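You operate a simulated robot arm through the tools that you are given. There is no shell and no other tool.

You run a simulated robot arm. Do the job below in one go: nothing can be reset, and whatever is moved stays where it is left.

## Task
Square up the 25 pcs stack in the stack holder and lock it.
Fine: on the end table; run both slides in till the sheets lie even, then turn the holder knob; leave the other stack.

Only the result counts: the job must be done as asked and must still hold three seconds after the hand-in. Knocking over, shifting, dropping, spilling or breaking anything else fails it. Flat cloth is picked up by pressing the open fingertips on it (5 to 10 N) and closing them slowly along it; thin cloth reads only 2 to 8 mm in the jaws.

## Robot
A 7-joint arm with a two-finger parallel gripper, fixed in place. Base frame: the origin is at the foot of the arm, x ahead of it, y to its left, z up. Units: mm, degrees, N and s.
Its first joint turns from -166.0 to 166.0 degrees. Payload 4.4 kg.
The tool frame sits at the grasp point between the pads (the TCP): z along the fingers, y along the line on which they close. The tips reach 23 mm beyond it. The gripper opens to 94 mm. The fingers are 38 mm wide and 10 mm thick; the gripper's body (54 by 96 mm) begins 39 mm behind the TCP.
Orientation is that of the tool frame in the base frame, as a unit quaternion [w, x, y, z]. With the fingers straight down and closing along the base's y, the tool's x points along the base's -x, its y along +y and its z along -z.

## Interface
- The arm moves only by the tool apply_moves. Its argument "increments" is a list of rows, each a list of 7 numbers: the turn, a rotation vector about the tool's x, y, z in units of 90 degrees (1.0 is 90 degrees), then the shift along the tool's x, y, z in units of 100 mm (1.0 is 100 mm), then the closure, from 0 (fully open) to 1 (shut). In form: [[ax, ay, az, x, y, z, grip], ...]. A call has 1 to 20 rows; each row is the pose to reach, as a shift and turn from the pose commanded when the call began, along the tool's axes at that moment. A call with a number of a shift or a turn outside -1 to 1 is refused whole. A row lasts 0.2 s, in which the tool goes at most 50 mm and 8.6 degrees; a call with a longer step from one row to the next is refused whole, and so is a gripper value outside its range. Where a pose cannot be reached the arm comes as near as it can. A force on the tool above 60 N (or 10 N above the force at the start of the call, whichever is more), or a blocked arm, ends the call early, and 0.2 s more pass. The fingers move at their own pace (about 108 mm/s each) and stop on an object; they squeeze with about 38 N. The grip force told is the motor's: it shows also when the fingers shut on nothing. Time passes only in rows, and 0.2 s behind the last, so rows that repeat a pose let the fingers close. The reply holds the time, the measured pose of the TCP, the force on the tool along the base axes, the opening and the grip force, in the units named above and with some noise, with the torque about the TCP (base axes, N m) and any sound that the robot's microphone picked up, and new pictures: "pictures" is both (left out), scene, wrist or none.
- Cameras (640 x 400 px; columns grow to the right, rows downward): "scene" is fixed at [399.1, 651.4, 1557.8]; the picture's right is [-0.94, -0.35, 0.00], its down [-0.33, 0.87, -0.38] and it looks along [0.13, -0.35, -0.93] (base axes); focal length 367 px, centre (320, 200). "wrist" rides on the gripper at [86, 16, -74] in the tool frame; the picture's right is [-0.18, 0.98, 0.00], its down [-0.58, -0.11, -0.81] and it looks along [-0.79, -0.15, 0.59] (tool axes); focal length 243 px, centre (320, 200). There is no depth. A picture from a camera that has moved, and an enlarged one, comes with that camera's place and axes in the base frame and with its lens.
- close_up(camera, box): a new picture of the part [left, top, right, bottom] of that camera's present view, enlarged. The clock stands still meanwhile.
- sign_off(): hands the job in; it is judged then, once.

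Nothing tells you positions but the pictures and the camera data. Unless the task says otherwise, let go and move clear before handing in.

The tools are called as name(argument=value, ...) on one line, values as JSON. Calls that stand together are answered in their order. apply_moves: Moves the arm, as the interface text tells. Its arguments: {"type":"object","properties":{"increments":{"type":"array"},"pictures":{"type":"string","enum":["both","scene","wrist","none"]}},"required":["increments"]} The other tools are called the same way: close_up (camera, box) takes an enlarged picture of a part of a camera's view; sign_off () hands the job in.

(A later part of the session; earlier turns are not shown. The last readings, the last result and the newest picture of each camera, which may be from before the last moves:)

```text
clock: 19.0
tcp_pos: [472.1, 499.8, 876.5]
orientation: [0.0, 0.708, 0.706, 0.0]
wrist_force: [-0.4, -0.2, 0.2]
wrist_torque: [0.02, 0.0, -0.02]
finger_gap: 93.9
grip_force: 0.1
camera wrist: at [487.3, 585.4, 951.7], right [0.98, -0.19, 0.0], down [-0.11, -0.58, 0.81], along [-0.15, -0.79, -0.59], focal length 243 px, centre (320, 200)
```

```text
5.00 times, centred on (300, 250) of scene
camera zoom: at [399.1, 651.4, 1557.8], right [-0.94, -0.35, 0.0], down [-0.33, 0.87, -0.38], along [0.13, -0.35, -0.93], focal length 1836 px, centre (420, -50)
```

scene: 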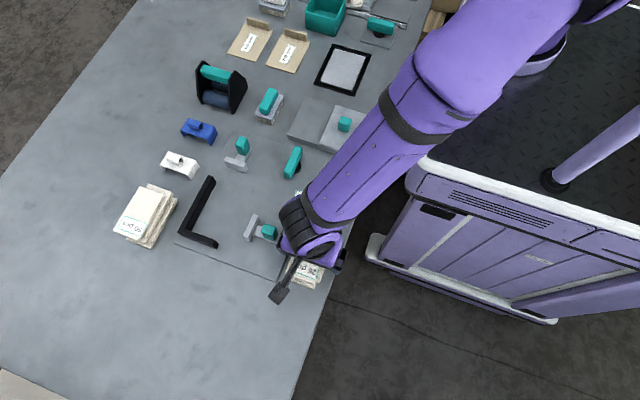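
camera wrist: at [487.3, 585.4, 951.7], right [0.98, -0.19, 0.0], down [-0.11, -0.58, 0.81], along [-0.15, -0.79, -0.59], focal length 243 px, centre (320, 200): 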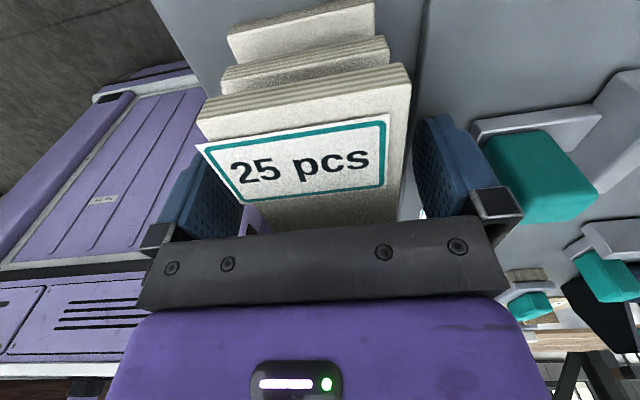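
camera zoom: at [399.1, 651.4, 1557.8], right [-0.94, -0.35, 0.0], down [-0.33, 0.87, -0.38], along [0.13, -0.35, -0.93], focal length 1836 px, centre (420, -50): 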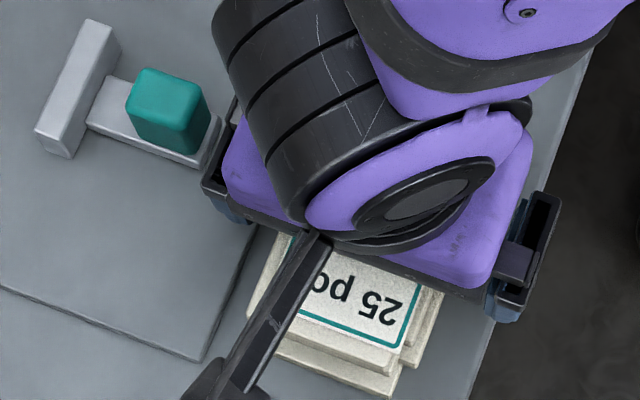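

The fingers straddle the stack cleanly. I'll close in steps to bring the upper four bundles in line along x.

apply_moves(increments=[[0, 0, 0, 0, 0, 0.02, 0.2], [0, 0, 0, 0, 0, 0.02, 0.28], [0, 0, 0, 0, 0, 0.02, 0.32], [0, 0, 0, 0, 0, 0.02, 0.34], [0, 0, 0, 0, 0, 0.02, 0.36], [0, 0, 0, 0, 0, 0.02, 0.38], [0, 0, 0, 0, 0, 0.02, 0.4], [0, 0, 0, 0, 0, 0.02, 0.41], [0, 0, 0, 0, 0, 0.02, 0.42], [0, 0, 0, 0, 0, 0.02, 0.44], [0, 0, 0, 0, 0, 0.02, 0.46], [0, 0, 0, 0, 0, 0.02, 0.46]], pictures="both")

close_up(camera="wrist", box=[170, 0, 430, 240])

close_up(camera="scene", box=[250, 210, 350, 290])

```text
clock: 21.6
tcp_pos: [470.5, 499.3, 875.8]
orientation: [-0.001, 0.707, 0.707, -0.001]
wrist_force: [0.6, -0.4, 0.9]
wrist_torque: [0.0, 0.0, 0.01]
finger_gap: 55.6
grip_force: 37.6
camera wrist: at [486.8, 585.2, 950.2], right [0.98, -0.19, 0.0], down [-0.11, -0.58, 0.81], along [-0.15, -0.79, -0.59], focal length 243 px, centre (320, 200)
```

scene: 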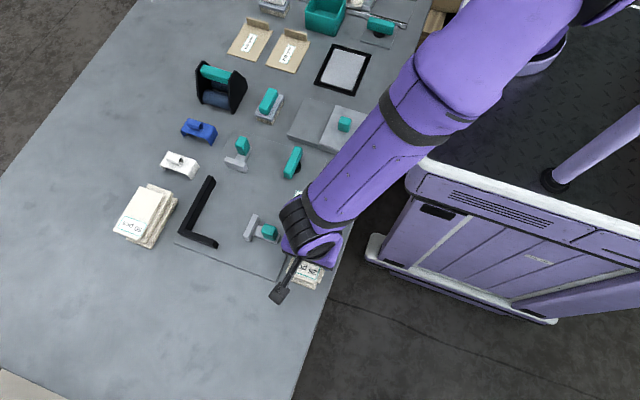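
wrist: 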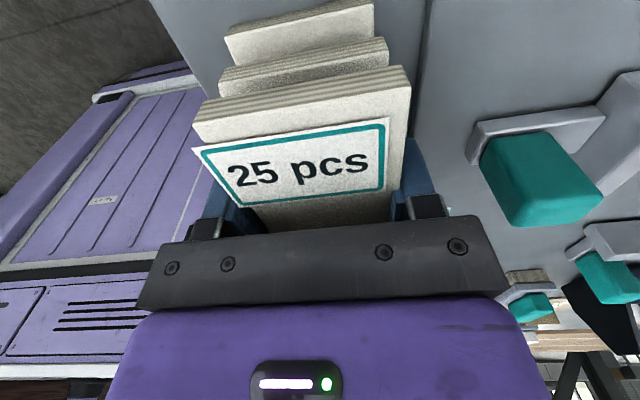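

```text
1.67 times, centred on (300, 120) of wrist
camera zoom: at [486.8, 585.2, 950.2], right [0.98, -0.19, 0.0], down [-0.11, -0.58, 0.81], along [-0.15, -0.79, -0.59], focal length 404 px, centre (353, 333)
```

zoom: 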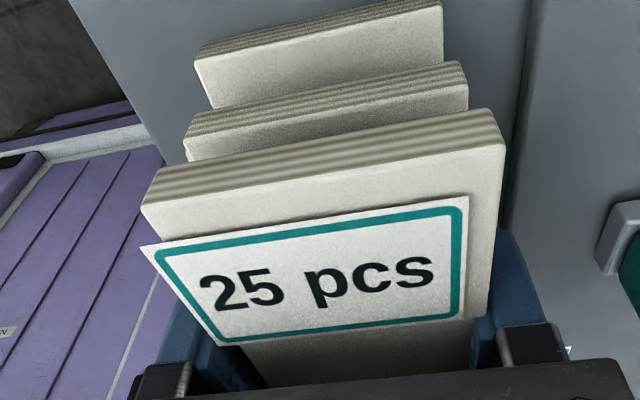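

```text
5.00 times, centred on (300, 250) of scene
camera zoom: at [399.1, 651.4, 1557.8], right [-0.94, -0.35, 0.0], down [-0.33, 0.87, -0.38], along [0.13, -0.35, -0.93], focal length 1836 px, centre (420, -50)
```

zoom: 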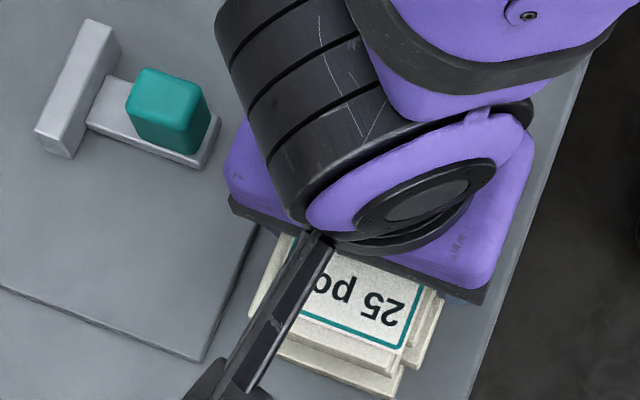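

Gap reads 55.6 mm with 38 N, so the bundles are about 55.5 mm wide. I'll open a little, lower near the table, and watch the force.

apply_moves(increments=[[0, 0, 0, 0, 0, 0, 0.36], [0, 0, 0, 0, 0, 0, 0.34], [0, 0, 0, 0, 0, 0.02, 0.34], [0, 0, 0, 0, 0, 0.04, 0.34], [0, 0, 0, 0, 0, 0.06, 0.34], [0, 0, 0, 0, 0, 0.07, 0.34], [0, 0, 0, 0, 0, 0.07, 0.34]], pictures="wrist")

```text
clock: 23.2
tcp_pos: [471.2, 499.3, 867.0]
orientation: [-0.001, 0.708, 0.706, 0.0]
wrist_force: [0.0, 0.0, 1.0]
wrist_torque: [0.0, 0.0, -0.01]
finger_gap: 62.1
grip_force: 0.0
camera wrist: at [487.2, 585.4, 942.4], right [0.98, -0.19, 0.0], down [-0.11, -0.58, 0.81], along [-0.15, -0.79, -0.59], focal length 243 px, centre (320, 200)
```

wrist: 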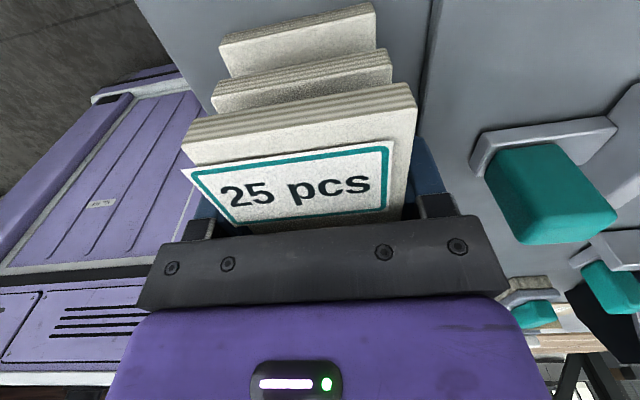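

No contact yet with the tips near z 844. I'll go down in 1 mm steps.

apply_moves(increments=[[0, 0, 0, 0, 0, 0.01, 0.34], [0, 0, 0, 0, 0, 0.02, 0.34], [0, 0, 0, 0, 0, 0.02, 0.34]], pictures="none")

apply_moves(increments=[[0, 0, 0, 0, 0, 0.01, 0.34], [0, 0, 0, 0, 0, 0.01, 0.34], [0, 0, 0, 0, 0, 0.01, 0.34]], pictures="none")

```text
clock: 24.0
tcp_pos: [471.7, 499.5, 865.9]
orientation: [0.0, 0.708, 0.706, 0.0]
wrist_force: [-0.4, -0.5, 0.2]
wrist_torque: [0.03, -0.02, 0.02]
finger_gap: 62.1
grip_force: 0.1
```

```text
clock: 24.8
tcp_pos: [472.0, 499.3, 863.8]
orientation: [0.0, 0.708, 0.706, 0.0]
wrist_force: [-0.2, 0.2, -0.2]
wrist_torque: [0.0, 0.02, 0.02]
finger_gap: 62.1
grip_force: 0.0
```

Tips are near z 841 with no table contact, low enough to hold the bottom bundle. Closing on the whole stack now.

apply_moves(increments=[[0, 0, 0, 0, 0, 0, 0.37], [0, 0, 0, 0, 0, 0, 0.39], [0, 0, 0, 0, 0, 0, 0.4], [0, 0, 0, 0, 0, 0, 0.42], [0, 0, 0, 0, 0, 0, 0.46], [0, 0, 0, 0, 0, 0, 0.5], [0, 0, 0, 0, 0, 0, 0.5], [0, 0, 0, 0, 0, 0, 0.5]], pictures="none")

apply_moves(increments=[[0, 0, 0, 0, 0, -0.03, 0.5], [0, 0, 0, 0, 0, -0.06, 0.5], [0, 0, 0, 0, 0, -0.1, 0.5], [0, 0, 0, 0, 0, -0.14, 0.5], [0, 0, 0, 0, 0, -0.14, 0.5]], pictures="both")

close_up(camera="wrist", box=[170, 0, 430, 240])

close_up(camera="scene", box=[270, 230, 350, 300])

```text
clock: 26.6
tcp_pos: [470.3, 498.8, 864.1]
orientation: [0.0, 0.707, 0.707, -0.001]
wrist_force: [0.2, 0.0, 0.1]
wrist_torque: [-0.01, -0.03, 0.02]
finger_gap: 55.6
grip_force: 37.7
```

```text
clock: 27.8
tcp_pos: [471.8, 499.3, 877.8]
orientation: [0.0, 0.708, 0.707, -0.001]
wrist_force: [-0.2, 0.2, -1.1]
wrist_torque: [-0.01, 0.03, -0.02]
finger_gap: 55.5
grip_force: 38.0
camera wrist: at [487.5, 585.1, 952.8], right [0.98, -0.19, 0.0], down [-0.11, -0.58, 0.81], along [-0.15, -0.79, -0.59], focal length 243 px, centre (320, 200)
```

scene: 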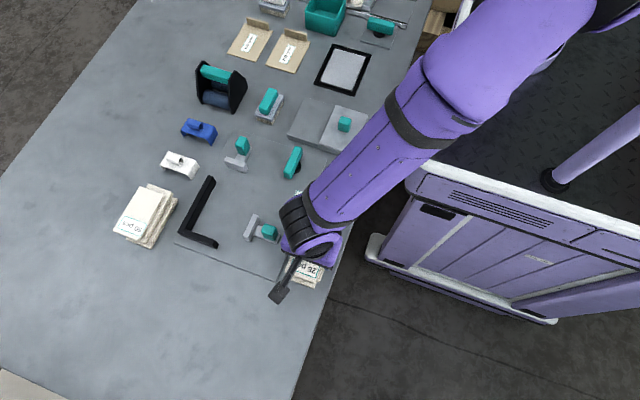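
wrist: 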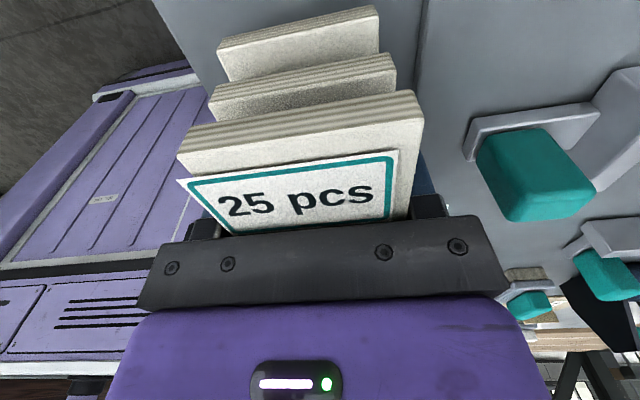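

```text
1.67 times, centred on (300, 120) of wrist
camera zoom: at [487.5, 585.1, 952.8], right [0.98, -0.19, 0.0], down [-0.11, -0.58, 0.81], along [-0.15, -0.79, -0.59], focal length 404 px, centre (353, 333)
```

zoom: 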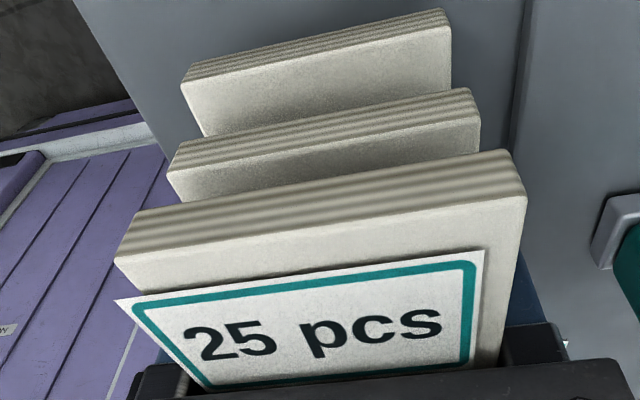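

```text
5.71 times, centred on (310, 265) of scene
camera zoom: at [399.1, 651.4, 1557.8], right [-0.94, -0.35, 0.0], down [-0.33, 0.87, -0.38], along [0.13, -0.35, -0.93], focal length 2098 px, centre (377, -171)
```

zoom: 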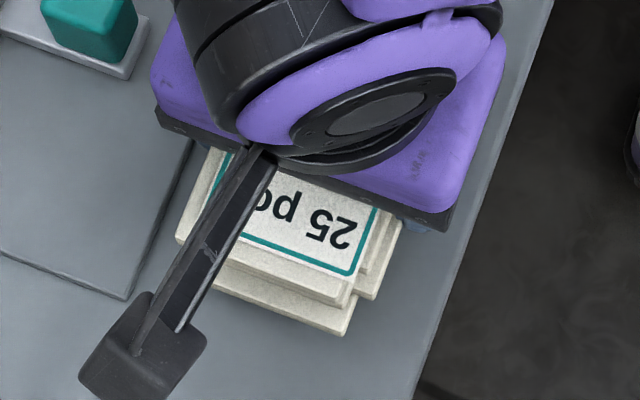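

The whole stack came up together by 14 mm. I'll check closely whether any bundle is yawed or sticking out.

close_up(camera="scene", box=[282, 250, 338, 292])

close_up(camera="wrist", box=[170, 0, 300, 120])

close_up(camera="wrist", box=[340, 0, 460, 110])

```text
9.52 times, centred on (310, 271) of scene
camera zoom: at [399.1, 651.4, 1557.8], right [-0.94, -0.35, 0.0], down [-0.33, 0.87, -0.38], along [0.13, -0.35, -0.93], focal length 3497 px, centre (415, -476)
```

zoom: 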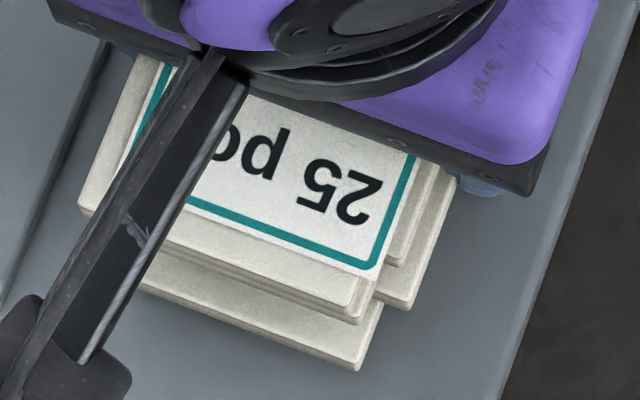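

```text
3.33 times, centred on (235, 60) of wrist
camera zoom: at [487.5, 585.1, 952.8], right [0.98, -0.19, 0.0], down [-0.11, -0.58, 0.81], along [-0.15, -0.79, -0.59], focal length 809 px, centre (603, 667)
```

zoom: 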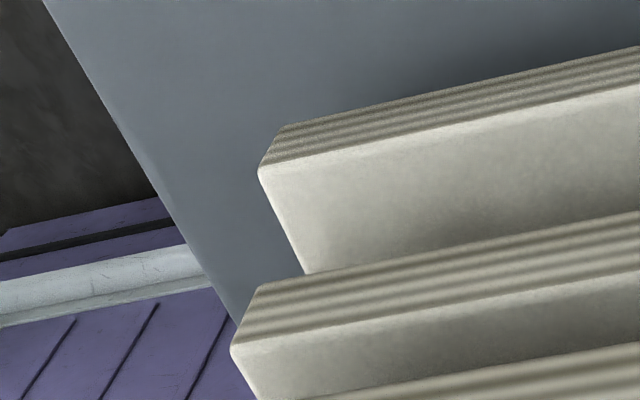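

```text
3.64 times, centred on (400, 55) of wrist
camera zoom: at [487.5, 585.1, 952.8], right [0.98, -0.19, 0.0], down [-0.11, -0.58, 0.81], along [-0.15, -0.79, -0.59], focal length 882 px, centre (29, 727)
```

zoom: 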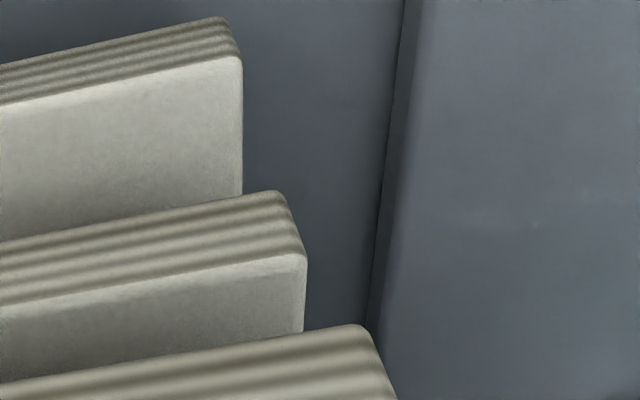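

Lift holds. I'll raise the stack clear of the slide handle (top about z 890) and carry it toward the holder in gentle steps.

apply_moves(increments=[[0, 0, 0, 0, 0, -0.1, 0.5], [0, 0, 0, 0, 0, -0.22, 0.5], [0, 0, 0, 0, 0, -0.36, 0.5], [0, 0, 0, 0, 0, -0.5, 0.5], [0, 0, 0, 0, 0, -0.62, 0.5], [0, 0, 0, 0, 0, -0.7, 0.5], [0, 0, 0, 0, 0, -0.75, 0.5], [0, 0, 0, 0, 0, -0.75, 0.5]], pictures="wrist")

apply_moves(increments=[[0, 0, 0, -0.02, 0.08, 0, 0.5], [0, 0, 0, -0.04, 0.2, 0, 0.5], [0, 0, 0, -0.06, 0.34, 0, 0.5], [0, 0, 0, -0.08, 0.48, 0, 0.5], [0, 0, 0, -0.1, 0.62, 0, 0.5], [0, 0, 0, -0.12, 0.76, 0, 0.5], [0, 0, 0, -0.12, 0.88, 0, 0.5], [0, 0, 0, -0.12, 0.96, 0, 0.5], [0, 0, 0, -0.12, 1.0, 0, 0.5], [0, 0, 0, -0.12, 1.0, 0, 0.5]], pictures="both")

```text
clock: 29.6
tcp_pos: [471.9, 498.5, 953.0]
orientation: [-0.001, 0.708, 0.706, 0.0]
wrist_force: [0.3, 0.7, -2.1]
wrist_torque: [-0.01, -0.03, -0.01]
finger_gap: 55.5
grip_force: 37.8
camera wrist: at [487.0, 584.9, 1027.8], right [0.98, -0.19, 0.0], down [-0.11, -0.58, 0.81], along [-0.15, -0.79, -0.59], focal length 243 px, centre (320, 200)
```

wrist: 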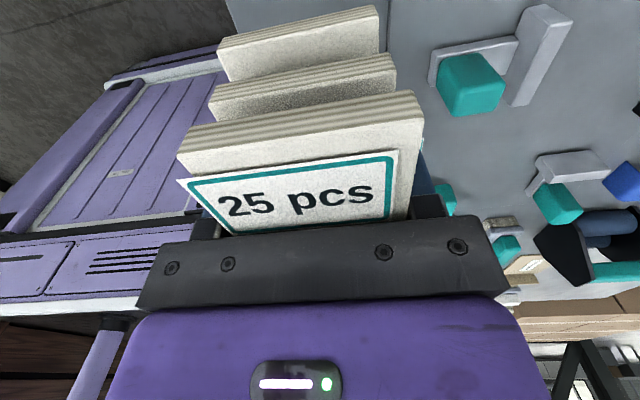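

```text
clock: 31.8
tcp_pos: [572.0, 487.1, 954.1]
orientation: [0.001, 0.708, 0.706, 0.0]
wrist_force: [0.1, 0.0, 0.3]
wrist_torque: [0.0, -0.03, 0.0]
finger_gap: 55.7
grip_force: 37.9
camera wrist: at [587.1, 572.7, 1027.8], right [0.98, -0.19, 0.0], down [-0.11, -0.58, 0.81], along [-0.15, -0.79, -0.59], focal length 243 px, centre (320, 200)
```

scene: 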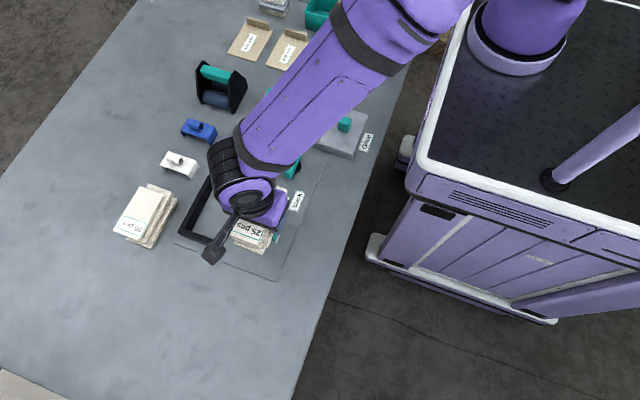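
wrist: 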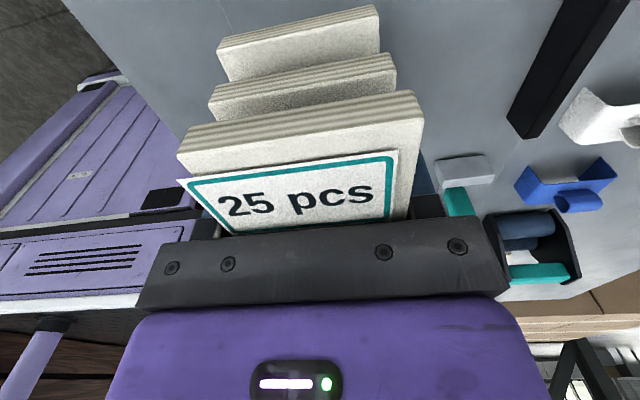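

Stack is secure at (572, 487). I'll take a close look at the held bundles from the scene camera.

close_up(camera="scene", box=[215, 200, 295, 260])

close_up(camera="wrist", box=[150, 0, 440, 240])

```text
6.67 times, centred on (255, 230) of scene
camera zoom: at [399.1, 651.4, 1557.8], right [-0.94, -0.35, 0.0], down [-0.33, 0.87, -0.38], along [0.13, -0.35, -0.93], focal length 2448 px, centre (753, 0)
```

zoom: 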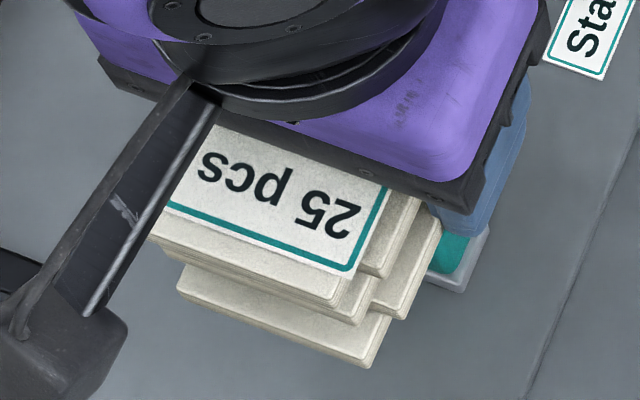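

```text
1.67 times, centred on (295, 120) of wrist
camera zoom: at [587.1, 572.7, 1027.8], right [0.98, -0.19, 0.0], down [-0.11, -0.58, 0.81], along [-0.15, -0.79, -0.59], focal length 404 px, centre (362, 333)
```

zoom: 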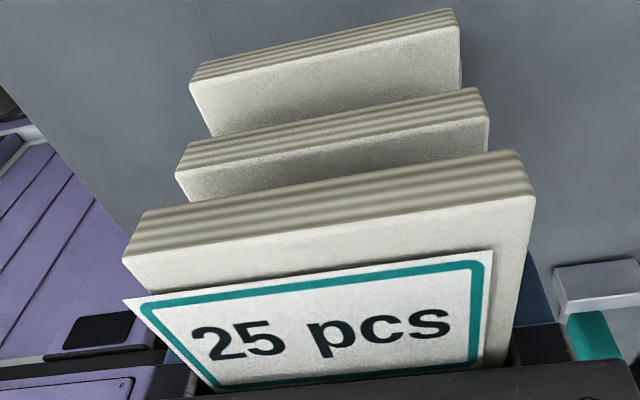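

The bundle offsets did not change in the grip, so the stack is behaving as one unit. Continuing to the holder, over (667, 475).

apply_moves(increments=[[0, 0, 0, -0.02, 0.08, 0, 0.5], [0, 0, 0, -0.04, 0.2, 0, 0.5], [0, 0, 0, -0.06, 0.34, 0, 0.5], [0, 0, 0, -0.08, 0.48, 0, 0.5], [0, 0, 0, -0.1, 0.62, 0, 0.5], [0, 0, 0, -0.12, 0.74, 0, 0.5], [0, 0, 0, -0.12, 0.84, 0, 0.5], [0, 0, 0, -0.12, 0.91, 0, 0.5], [0, 0, 0, -0.12, 0.95, 0, 0.5], [0, 0, 0, -0.12, 0.95, 0, 0.5]], pictures="both")

close_up(camera="scene", box=[170, 170, 290, 270])

```text
clock: 34.0
tcp_pos: [666.7, 475.1, 952.1]
orientation: [0.0, 0.708, 0.706, 0.0]
wrist_force: [0.2, 1.2, -0.2]
wrist_torque: [0.06, 0.01, -0.02]
finger_gap: 55.5
grip_force: 37.8
camera wrist: at [682.4, 560.7, 1027.5], right [0.98, -0.19, 0.0], down [-0.11, -0.58, 0.81], along [-0.15, -0.79, -0.59], focal length 243 px, centre (320, 200)
```

scene: 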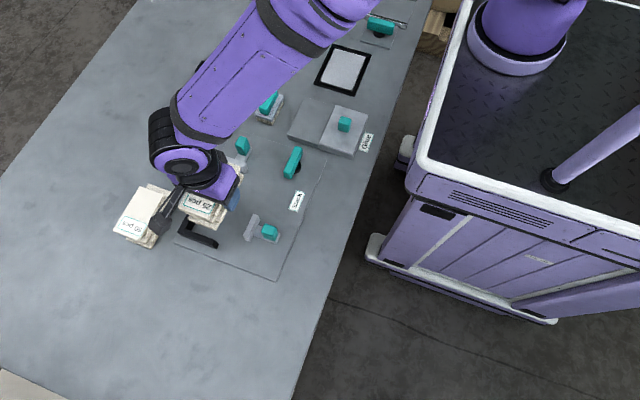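
wrist: 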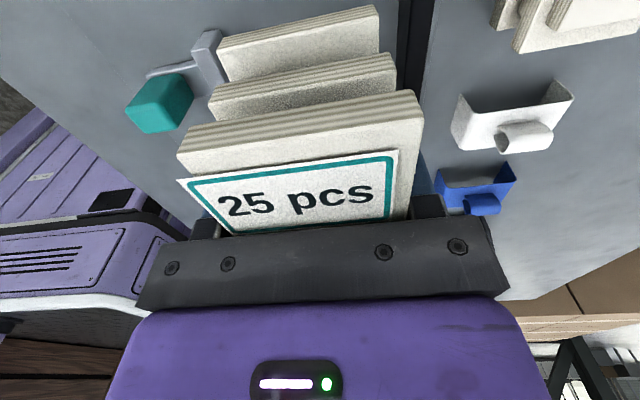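

```text
4.00 times, centred on (230, 220) of scene
camera zoom: at [399.1, 651.4, 1557.8], right [-0.94, -0.35, 0.0], down [-0.33, 0.87, -0.38], along [0.13, -0.35, -0.93], focal length 1469 px, centre (680, 120)
```

zoom: 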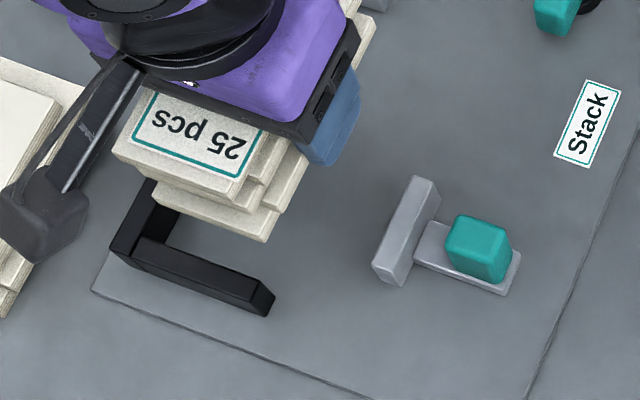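

Positioned above the holder with about 5 mm to spare to the short wall. I'll lower in small steps and check before contact.

apply_moves(increments=[[0, 0, 0, 0, 0, 0.1, 0.5], [0, 0, 0, 0, 0, 0.2, 0.5], [0, 0, 0, 0, 0, 0.3, 0.5], [0, 0, 0, 0, 0, 0.38, 0.5], [0, 0, 0, 0, 0, 0.44, 0.5], [0, 0, 0, 0, 0, 0.44, 0.5]], pictures="both")

close_up(camera="scene", box=[170, 170, 290, 270])

close_up(camera="wrist", box=[150, 0, 450, 190])

```text
clock: 35.4
tcp_pos: [667.0, 473.4, 908.5]
orientation: [0.0, 0.708, 0.707, 0.001]
wrist_force: [0.6, -0.3, -0.6]
wrist_torque: [-0.01, 0.03, -0.01]
finger_gap: 55.4
grip_force: 38.0
camera wrist: at [682.0, 560.8, 982.7], right [0.98, -0.19, 0.0], down [-0.11, -0.58, 0.81], along [-0.15, -0.79, -0.59], focal length 243 px, centre (320, 200)
```

scene: 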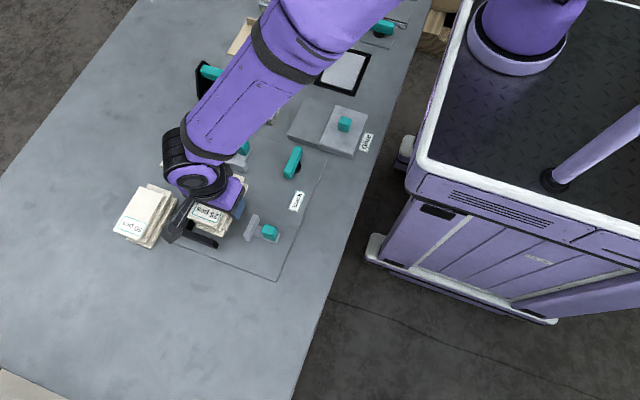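
wrist: 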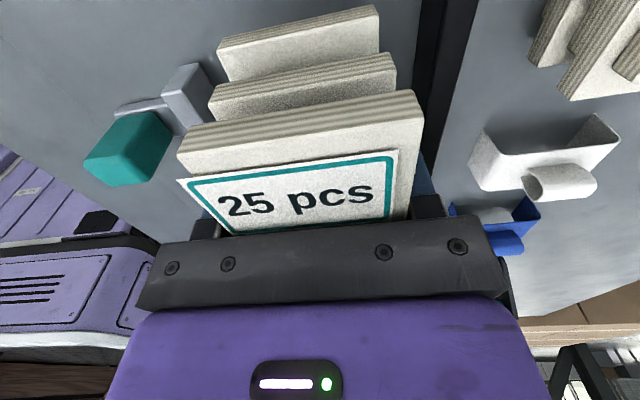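

```text
4.00 times, centred on (230, 220) of scene
camera zoom: at [399.1, 651.4, 1557.8], right [-0.94, -0.35, 0.0], down [-0.33, 0.87, -0.38], along [0.13, -0.35, -0.93], focal length 1469 px, centre (680, 120)
```

zoom: 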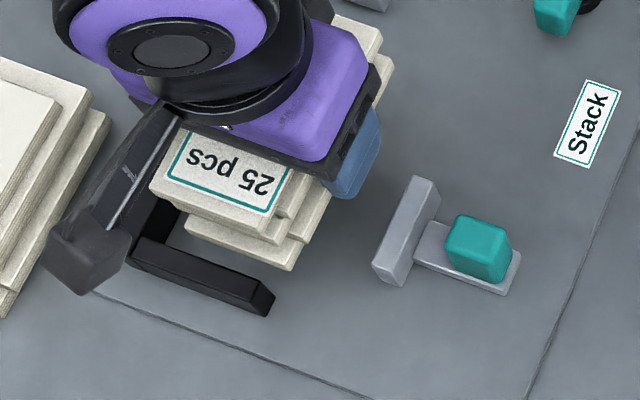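

```text
2.11 times, centred on (300, 95) of wrist
camera zoom: at [682.0, 560.8, 982.7], right [0.98, -0.19, 0.0], down [-0.11, -0.58, 0.81], along [-0.15, -0.79, -0.59], focal length 511 px, centre (362, 421)
```

zoom: 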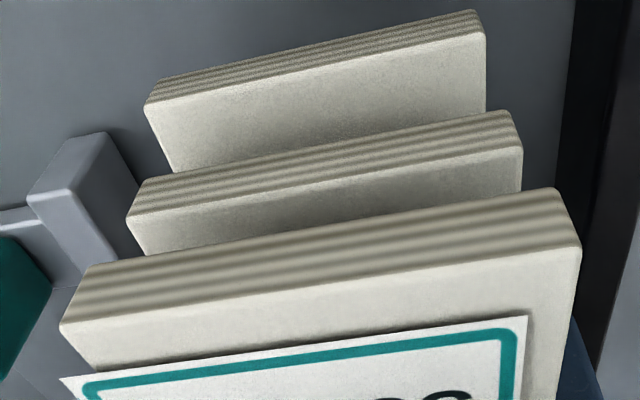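

Clear of both walls by several mm. Continuing down to just above the plate.

apply_moves(increments=[[0, 0, 0, 0, 0, 0.08, 0.5], [0, 0, 0, 0, 0, 0.16, 0.5], [0, 0, 0, 0, 0, 0.24, 0.5], [0, 0, 0, 0, 0, 0.3, 0.5], [0, 0, 0, 0, 0, 0.32, 0.5], [0, 0, 0, 0, 0, 0.32, 0.5]], pictures="none")

apply_moves(increments=[[0, 0, 0, 0, 0, 0.01, 0.5], [0, 0, 0, 0, 0, 0.02, 0.5], [0, 0, 0, 0, 0, 0.02, 0.5]], pictures="both")

close_up(camera="scene", box=[170, 170, 290, 270])

```text
clock: 36.8
tcp_pos: [666.7, 475.4, 876.2]
orientation: [0.0, 0.708, 0.706, 0.0]
wrist_force: [0.1, -0.6, -1.1]
wrist_torque: [0.0, 0.0, 0.01]
finger_gap: 55.7
grip_force: 38.3
```

```text
clock: 37.6
tcp_pos: [666.5, 473.8, 875.6]
orientation: [0.0, 0.708, 0.706, 0.0]
wrist_force: [0.6, 0.0, -0.7]
wrist_torque: [0.04, 0.01, -0.01]
finger_gap: 55.8
grip_force: 37.8
camera wrist: at [682.5, 560.0, 949.8], right [0.98, -0.19, 0.0], down [-0.11, -0.58, 0.81], along [-0.15, -0.79, -0.59], focal length 243 px, centre (320, 200)
```

scene: 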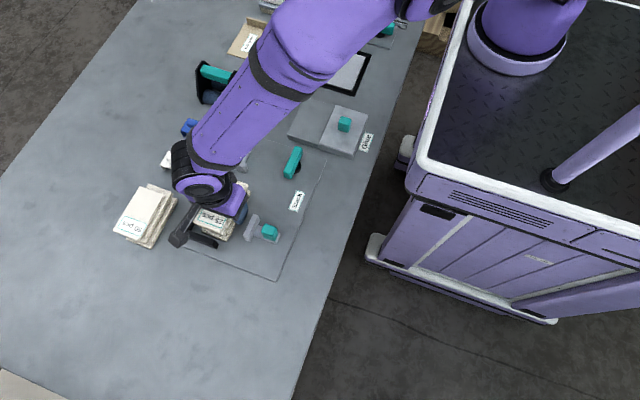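
wrist: 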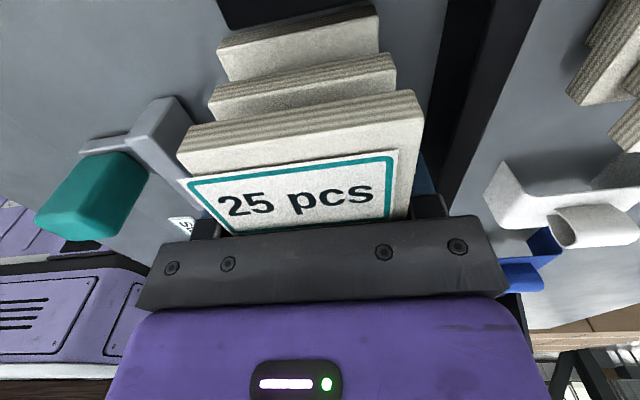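

```text
4.00 times, centred on (230, 220) of scene
camera zoom: at [399.1, 651.4, 1557.8], right [-0.94, -0.35, 0.0], down [-0.33, 0.87, -0.38], along [0.13, -0.35, -0.93], focal length 1469 px, centre (680, 120)
```

zoom: 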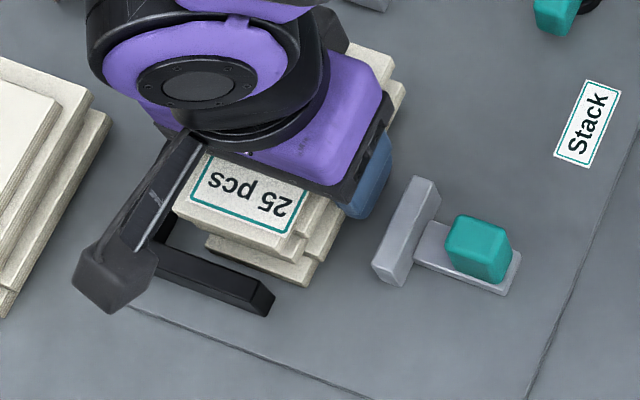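

Stack bottom should be about 5 mm above the plate. I'll go down in 1 mm steps until I feel contact.

apply_moves(increments=[[0, 0, 0, 0, 0, 0.01, 0.5], [0, 0, 0, 0, 0, 0.02, 0.5], [0, 0, 0, 0, 0, 0.02, 0.5]], pictures="none")

apply_moves(increments=[[0, 0, 0, 0, 0, 0.01, 0.5], [0, 0, 0, 0, 0, 0.01, 0.5]], pictures="none")

apply_moves(increments=[[0, 0, 0, 0, 0, 0.01, 0.5], [0, 0, 0, 0, 0, 0.01, 0.5]], pictures="none")

```text
clock: 38.4
tcp_pos: [665.5, 475.0, 874.3]
orientation: [0.0, 0.708, 0.706, 0.0]
wrist_force: [-0.1, -0.1, -0.8]
wrist_torque: [0.02, 0.01, -0.02]
finger_gap: 55.5
grip_force: 38.0
```

```text
clock: 39.0
tcp_pos: [666.5, 475.1, 872.0]
orientation: [0.0, 0.707, 0.707, -0.001]
wrist_force: [0.2, -0.8, -1.6]
wrist_torque: [-0.02, -0.02, 0.01]
finger_gap: 55.7
grip_force: 37.7
```

```text
clock: 39.6
tcp_pos: [665.6, 474.5, 871.8]
orientation: [0.0, 0.708, 0.706, 0.001]
wrist_force: [-0.3, 0.6, 9.8]
wrist_torque: [-0.55, 0.17, 0.01]
finger_gap: 55.9
grip_force: 38.6
```

Contact at 9.8 N, so the stack rests on the plate. I'll release gently, opening only to about 67 mm.

apply_moves(increments=[[0, 0, 0, 0, 0, -0.005, 0.42], [0, 0, 0, 0, 0, -0.005, 0.39], [0, 0, 0, 0, 0, -0.005, 0.36], [0, 0, 0, 0, 0, -0.005, 0.33], [0, 0, 0, 0, 0, -0.005, 0.29], [0, 0, 0, 0, 0, -0.005, 0.29]], pictures="wrist")

close_up(camera="wrist", box=[150, 0, 500, 220])

```text
clock: 41.0
tcp_pos: [666.5, 473.5, 871.8]
orientation: [0.0, 0.708, 0.706, 0.0]
wrist_force: [0.0, -0.6, -0.1]
wrist_torque: [0.0, 0.03, 0.0]
finger_gap: 66.3
grip_force: 0.2
camera wrist: at [681.9, 560.4, 946.2], right [0.98, -0.19, 0.0], down [-0.11, -0.58, 0.81], along [-0.15, -0.79, -0.59], focal length 243 px, centre (320, 200)
```

wrist: 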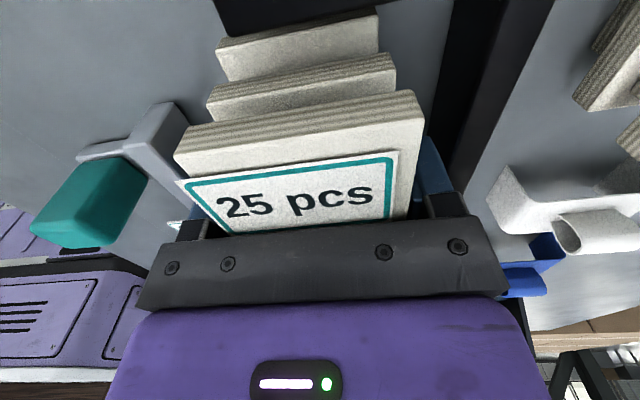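

```text
1.82 times, centred on (325, 110) of wrist
camera zoom: at [681.9, 560.4, 946.2], right [0.98, -0.19, 0.0], down [-0.11, -0.58, 0.81], along [-0.15, -0.79, -0.59], focal length 441 px, centre (311, 364)
```

zoom: 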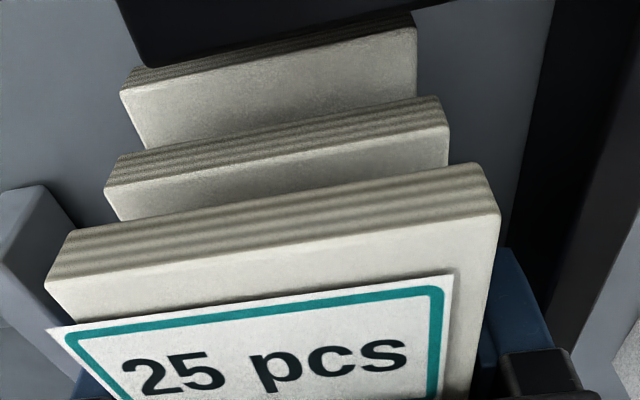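

Released. Now I'll lift straight up slowly with the opening held at 67 mm.

apply_moves(increments=[[0, 0, 0, 0, 0, -0.05, 0.29], [0, 0, 0, 0, 0, -0.12, 0.29], [0, 0, 0, 0, 0, -0.2, 0.29], [0, 0, 0, 0, 0, -0.32, 0.29], [0, 0, 0, 0, 0, -0.46, 0.29], [0, 0, 0, 0, 0, -0.6, 0.29], [0, 0, 0, 0, 0, -0.75, 0.29], [0, 0, 0, 0, 0, -0.9, 0.29], [0, 0, 0, 0, 0, -1.0, 0.29], [0, 0, 0, 0, 0, -1.0, 0.29]], pictures="both")

close_up(camera="wrist", box=[150, 0, 500, 220])

close_up(camera="scene", box=[170, 170, 290, 270])

```text
clock: 43.2
tcp_pos: [666.3, 474.7, 972.8]
orientation: [0.0, 0.707, 0.707, 0.0]
wrist_force: [-0.3, 0.6, -0.2]
wrist_torque: [-0.03, -0.03, 0.03]
finger_gap: 66.9
grip_force: 0.1
camera wrist: at [681.6, 560.5, 1046.8], right [0.98, -0.19, 0.0], down [-0.11, -0.58, 0.81], along [-0.15, -0.79, -0.59], focal length 243 px, centre (320, 200)
```

scene: 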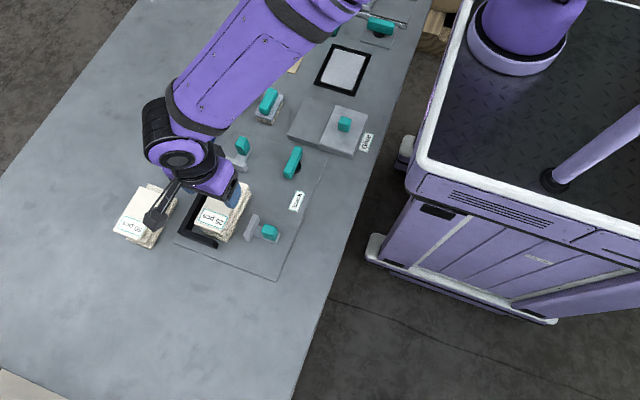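
wrist: 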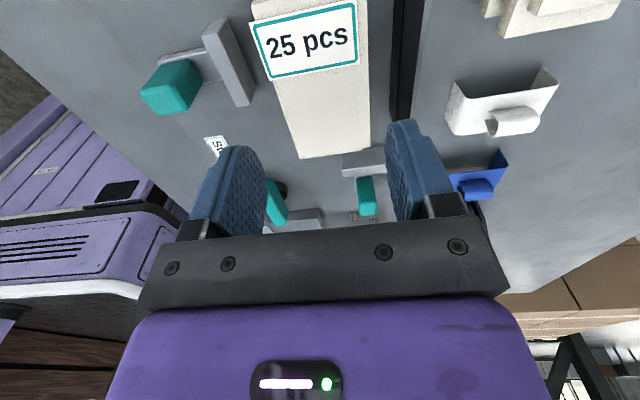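

```text
1.82 times, centred on (325, 110) of wrist
camera zoom: at [681.6, 560.5, 1046.8], right [0.98, -0.19, 0.0], down [-0.11, -0.58, 0.81], along [-0.15, -0.79, -0.59], focal length 441 px, centre (311, 364)
```

zoom: 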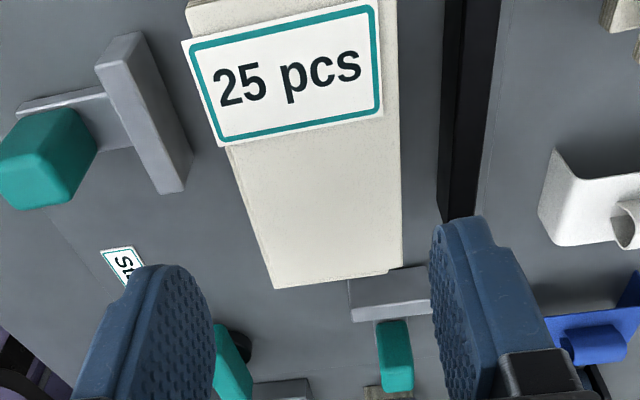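

```text
4.00 times, centred on (230, 220) of scene
camera zoom: at [399.1, 651.4, 1557.8], right [-0.94, -0.35, 0.0], down [-0.33, 0.87, -0.38], along [0.13, -0.35, -0.93], focal length 1469 px, centre (680, 120)
```

zoom: 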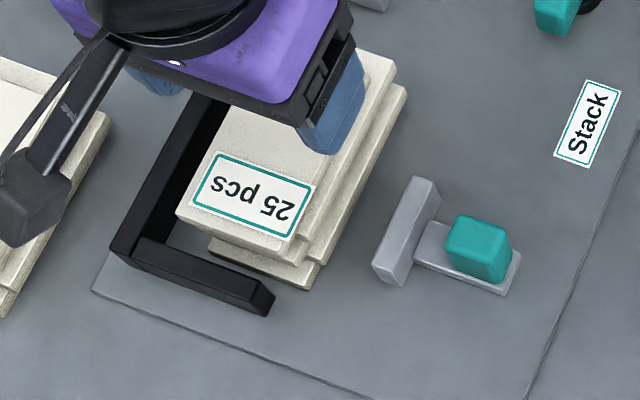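

The stack sits inside the holder. Next I'll close the fingers and go behind slide 1's handle (564, 486) to push it along +x.

apply_moves(increments=[[0, 0, 0, 0.02, -0.15, 0, 0.5], [0, 0, 0, 0.04, -0.32, 0, 0.8], [0, 0, 0, 0.06, -0.5, 0, 1], [0, 0, 0, 0.08, -0.68, 0, 1], [0, 0, 0, 0.1, -0.85, 0, 1], [0, 0, 0, 0.12, -1.0, 0, 1], [0, 0, 0, 0.12, -1.0, 0, 1]], pictures="none")

apply_moves(increments=[[0, 0, 0, 0, -0.12, 0.0, 1], [0, 0, 0, 0, -0.24, 0.0, 1], [0, 0, 0, 0, -0.32, 0.1, 1], [0, 0, 0, 0, -0.34, 0.2, 1], [0, 0, 0, 0, -0.34, 0.3, 1], [0, 0, 0, 0, -0.34, 0.4, 1], [0, 0, 0, 0, -0.34, 0.5, 1], [0, 0, 0, 0, -0.34, 0.5, 1]], pictures="both")

close_up(camera="scene", box=[190, 150, 320, 260])

close_up(camera="wrist", box=[220, 50, 500, 230])

```text
clock: 44.8
tcp_pos: [565.8, 487.3, 973.2]
orientation: [0.0, 0.708, 0.707, 0.0]
wrist_force: [-0.4, -1.1, -0.6]
wrist_torque: [0.02, 0.05, 0.03]
finger_gap: 0.0
grip_force: 37.8
```

```text
clock: 46.6
tcp_pos: [532.1, 487.4, 922.7]
orientation: [0.0, 0.708, 0.706, 0.0]
wrist_force: [-0.4, -0.6, -0.1]
wrist_torque: [0.0, -0.04, 0.01]
finger_gap: 0.0
grip_force: 37.6
camera wrist: at [547.9, 572.2, 995.5], right [0.98, -0.19, 0.0], down [-0.11, -0.58, 0.81], along [-0.15, -0.79, -0.59], focal length 243 px, centre (320, 200)
```

scene: 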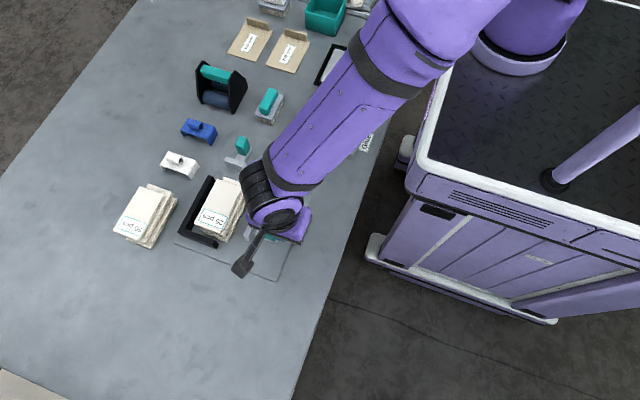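
wrist: 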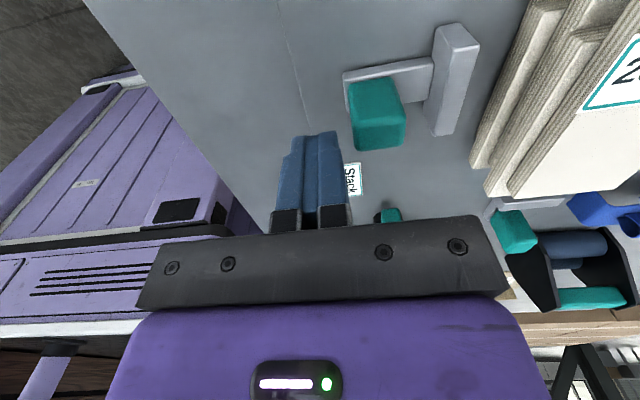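

```text
3.64 times, centred on (255, 205) of scene
camera zoom: at [399.1, 651.4, 1557.8], right [-0.94, -0.35, 0.0], down [-0.33, 0.87, -0.38], along [0.13, -0.35, -0.93], focal length 1335 px, centre (556, 182)
```

zoom: 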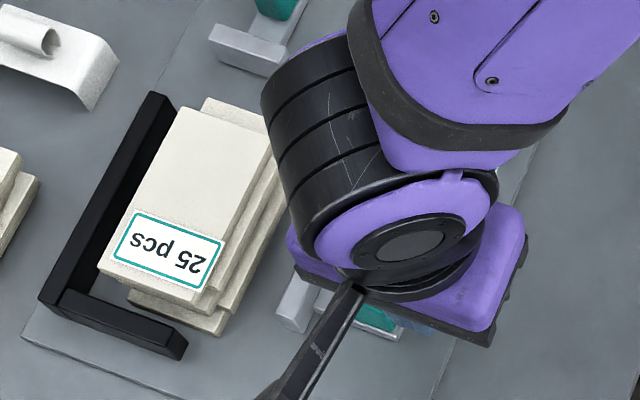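

```text
2.22 times, centred on (360, 140) of wrist
camera zoom: at [547.9, 572.2, 995.5], right [0.98, -0.19, 0.0], down [-0.11, -0.58, 0.81], along [-0.15, -0.79, -0.59], focal length 539 px, centre (231, 333)
```

zoom: 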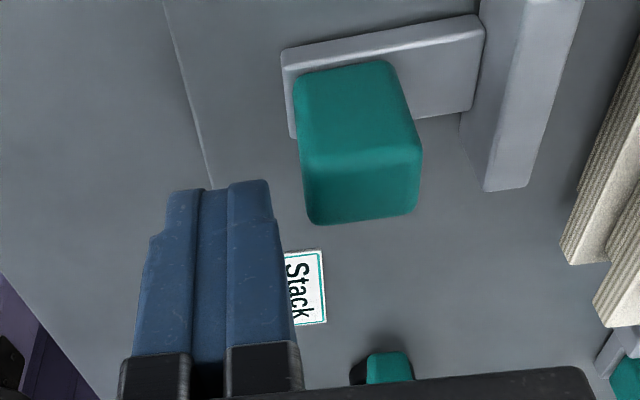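

Closed fingers are at x 532, behind the handle's rear face at about 552. I'll lower to handle height and then push along +x.

apply_moves(increments=[[0, 0, 0, 0, 0, 0.1, 1], [0, 0, 0, 0, 0, 0.2, 1], [0, 0, 0, 0, 0, 0.28, 1], [0, 0, 0, 0, 0, 0.34, 1], [0, 0, 0, 0, 0, 0.34, 1]], pictures="wrist")

close_up(camera="wrist", box=[220, 50, 500, 230])

```text
clock: 47.8
tcp_pos: [532.4, 487.9, 886.6]
orientation: [0.0, 0.708, 0.707, -0.001]
wrist_force: [1.0, -0.2, -0.5]
wrist_torque: [-0.01, 0.02, -0.01]
finger_gap: 0.0
grip_force: 38.4
camera wrist: at [548.4, 572.9, 961.8], right [0.98, -0.19, 0.0], down [-0.11, -0.58, 0.81], along [-0.15, -0.79, -0.59], focal length 243 px, centre (320, 200)
```

wrist: 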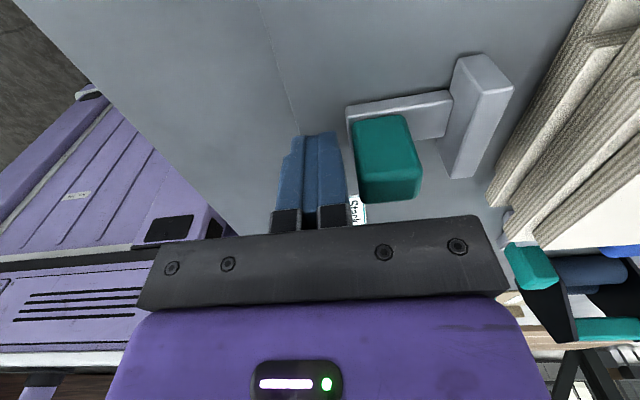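

```text
2.22 times, centred on (360, 140) of wrist
camera zoom: at [548.4, 572.9, 961.8], right [0.98, -0.19, 0.0], down [-0.11, -0.58, 0.81], along [-0.15, -0.79, -0.59], focal length 539 px, centre (231, 333)
```

zoom: 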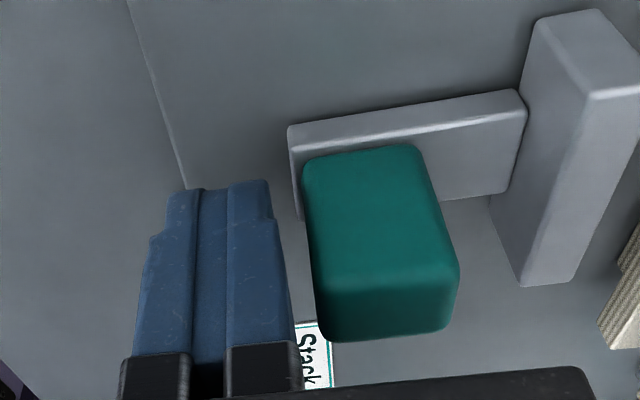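

Aligned beside the handle with the tips above the rail. Pushing along +x slowly while watching the force.

apply_moves(increments=[[0, 0, 0, 0, 0.04, 0, 1], [0, 0, 0, 0, 0.08, 0, 1], [0, 0, 0, 0, 0.11, 0, 1], [0, 0, 0, 0, 0.14, 0, 1], [0, 0, 0, 0, 0.17, 0, 1], [0, 0, 0, 0, 0.2, 0, 1], [0, 0, 0, 0, 0.2, 0, 1]], pictures="wrist")

```text
clock: 49.4
tcp_pos: [551.7, 487.4, 888.7]
orientation: [-0.001, 0.709, 0.706, 0.0]
wrist_force: [0.3, -0.5, 0.0]
wrist_torque: [0.06, 0.02, 0.01]
finger_gap: 0.1
grip_force: 37.8
camera wrist: at [567.6, 572.5, 962.9], right [0.98, -0.19, 0.0], down [-0.11, -0.58, 0.81], along [-0.15, -0.79, -0.59], focal length 243 px, centre (320, 200)
```

wrist: 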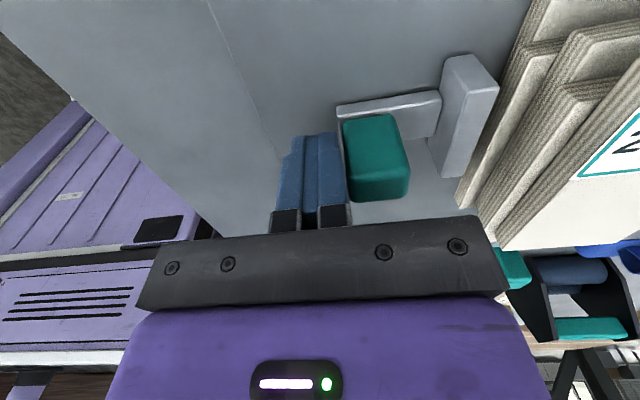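

The slide is moving freely and its pad is nearing the stack. I'll keep pushing in small steps.

apply_moves(increments=[[0, 0, 0, 0, 0.04, 0, 1], [0, 0, 0, 0, 0.08, 0, 1], [0, 0, 0, 0, 0.12, 0, 1], [0, 0, 0, 0, 0.15, 0, 1], [0, 0, 0, 0, 0.18, 0, 1], [0, 0, 0, 0, 0.21, 0, 1], [0, 0, 0, 0, 0.24, 0, 1], [0, 0, 0, 0, 0.24, 0, 1]], pictures="wrist")

close_up(camera="scene", box=[180, 160, 300, 260])

```text
clock: 51.2
tcp_pos: [575.9, 485.6, 888.2]
orientation: [0.001, 0.708, 0.707, 0.0]
wrist_force: [-1.2, -0.2, 0.1]
wrist_torque: [-0.02, 0.05, 0.04]
finger_gap: 0.0
grip_force: 37.8
camera wrist: at [592.0, 572.2, 962.1], right [0.98, -0.19, 0.0], down [-0.11, -0.58, 0.81], along [-0.15, -0.79, -0.59], focal length 243 px, centre (320, 200)
```

wrist: 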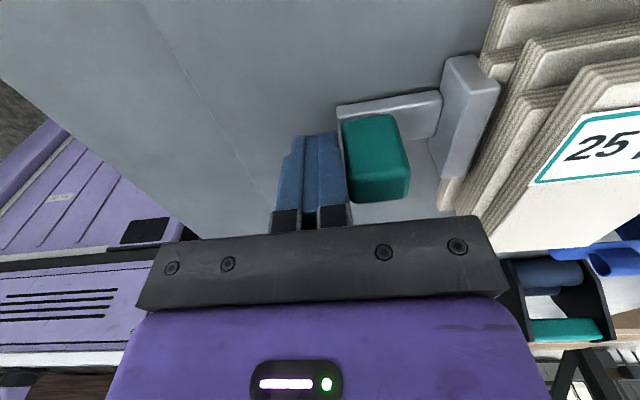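

```text
4.00 times, centred on (240, 210) of scene
camera zoom: at [399.1, 651.4, 1557.8], right [-0.94, -0.35, 0.0], down [-0.33, 0.87, -0.38], along [0.13, -0.35, -0.93], focal length 1469 px, centre (640, 160)
```

zoom: 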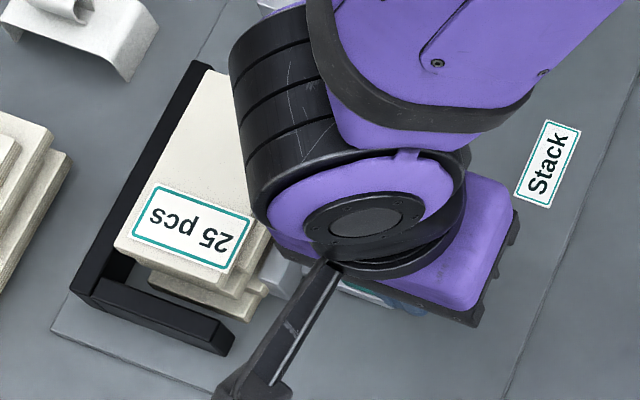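

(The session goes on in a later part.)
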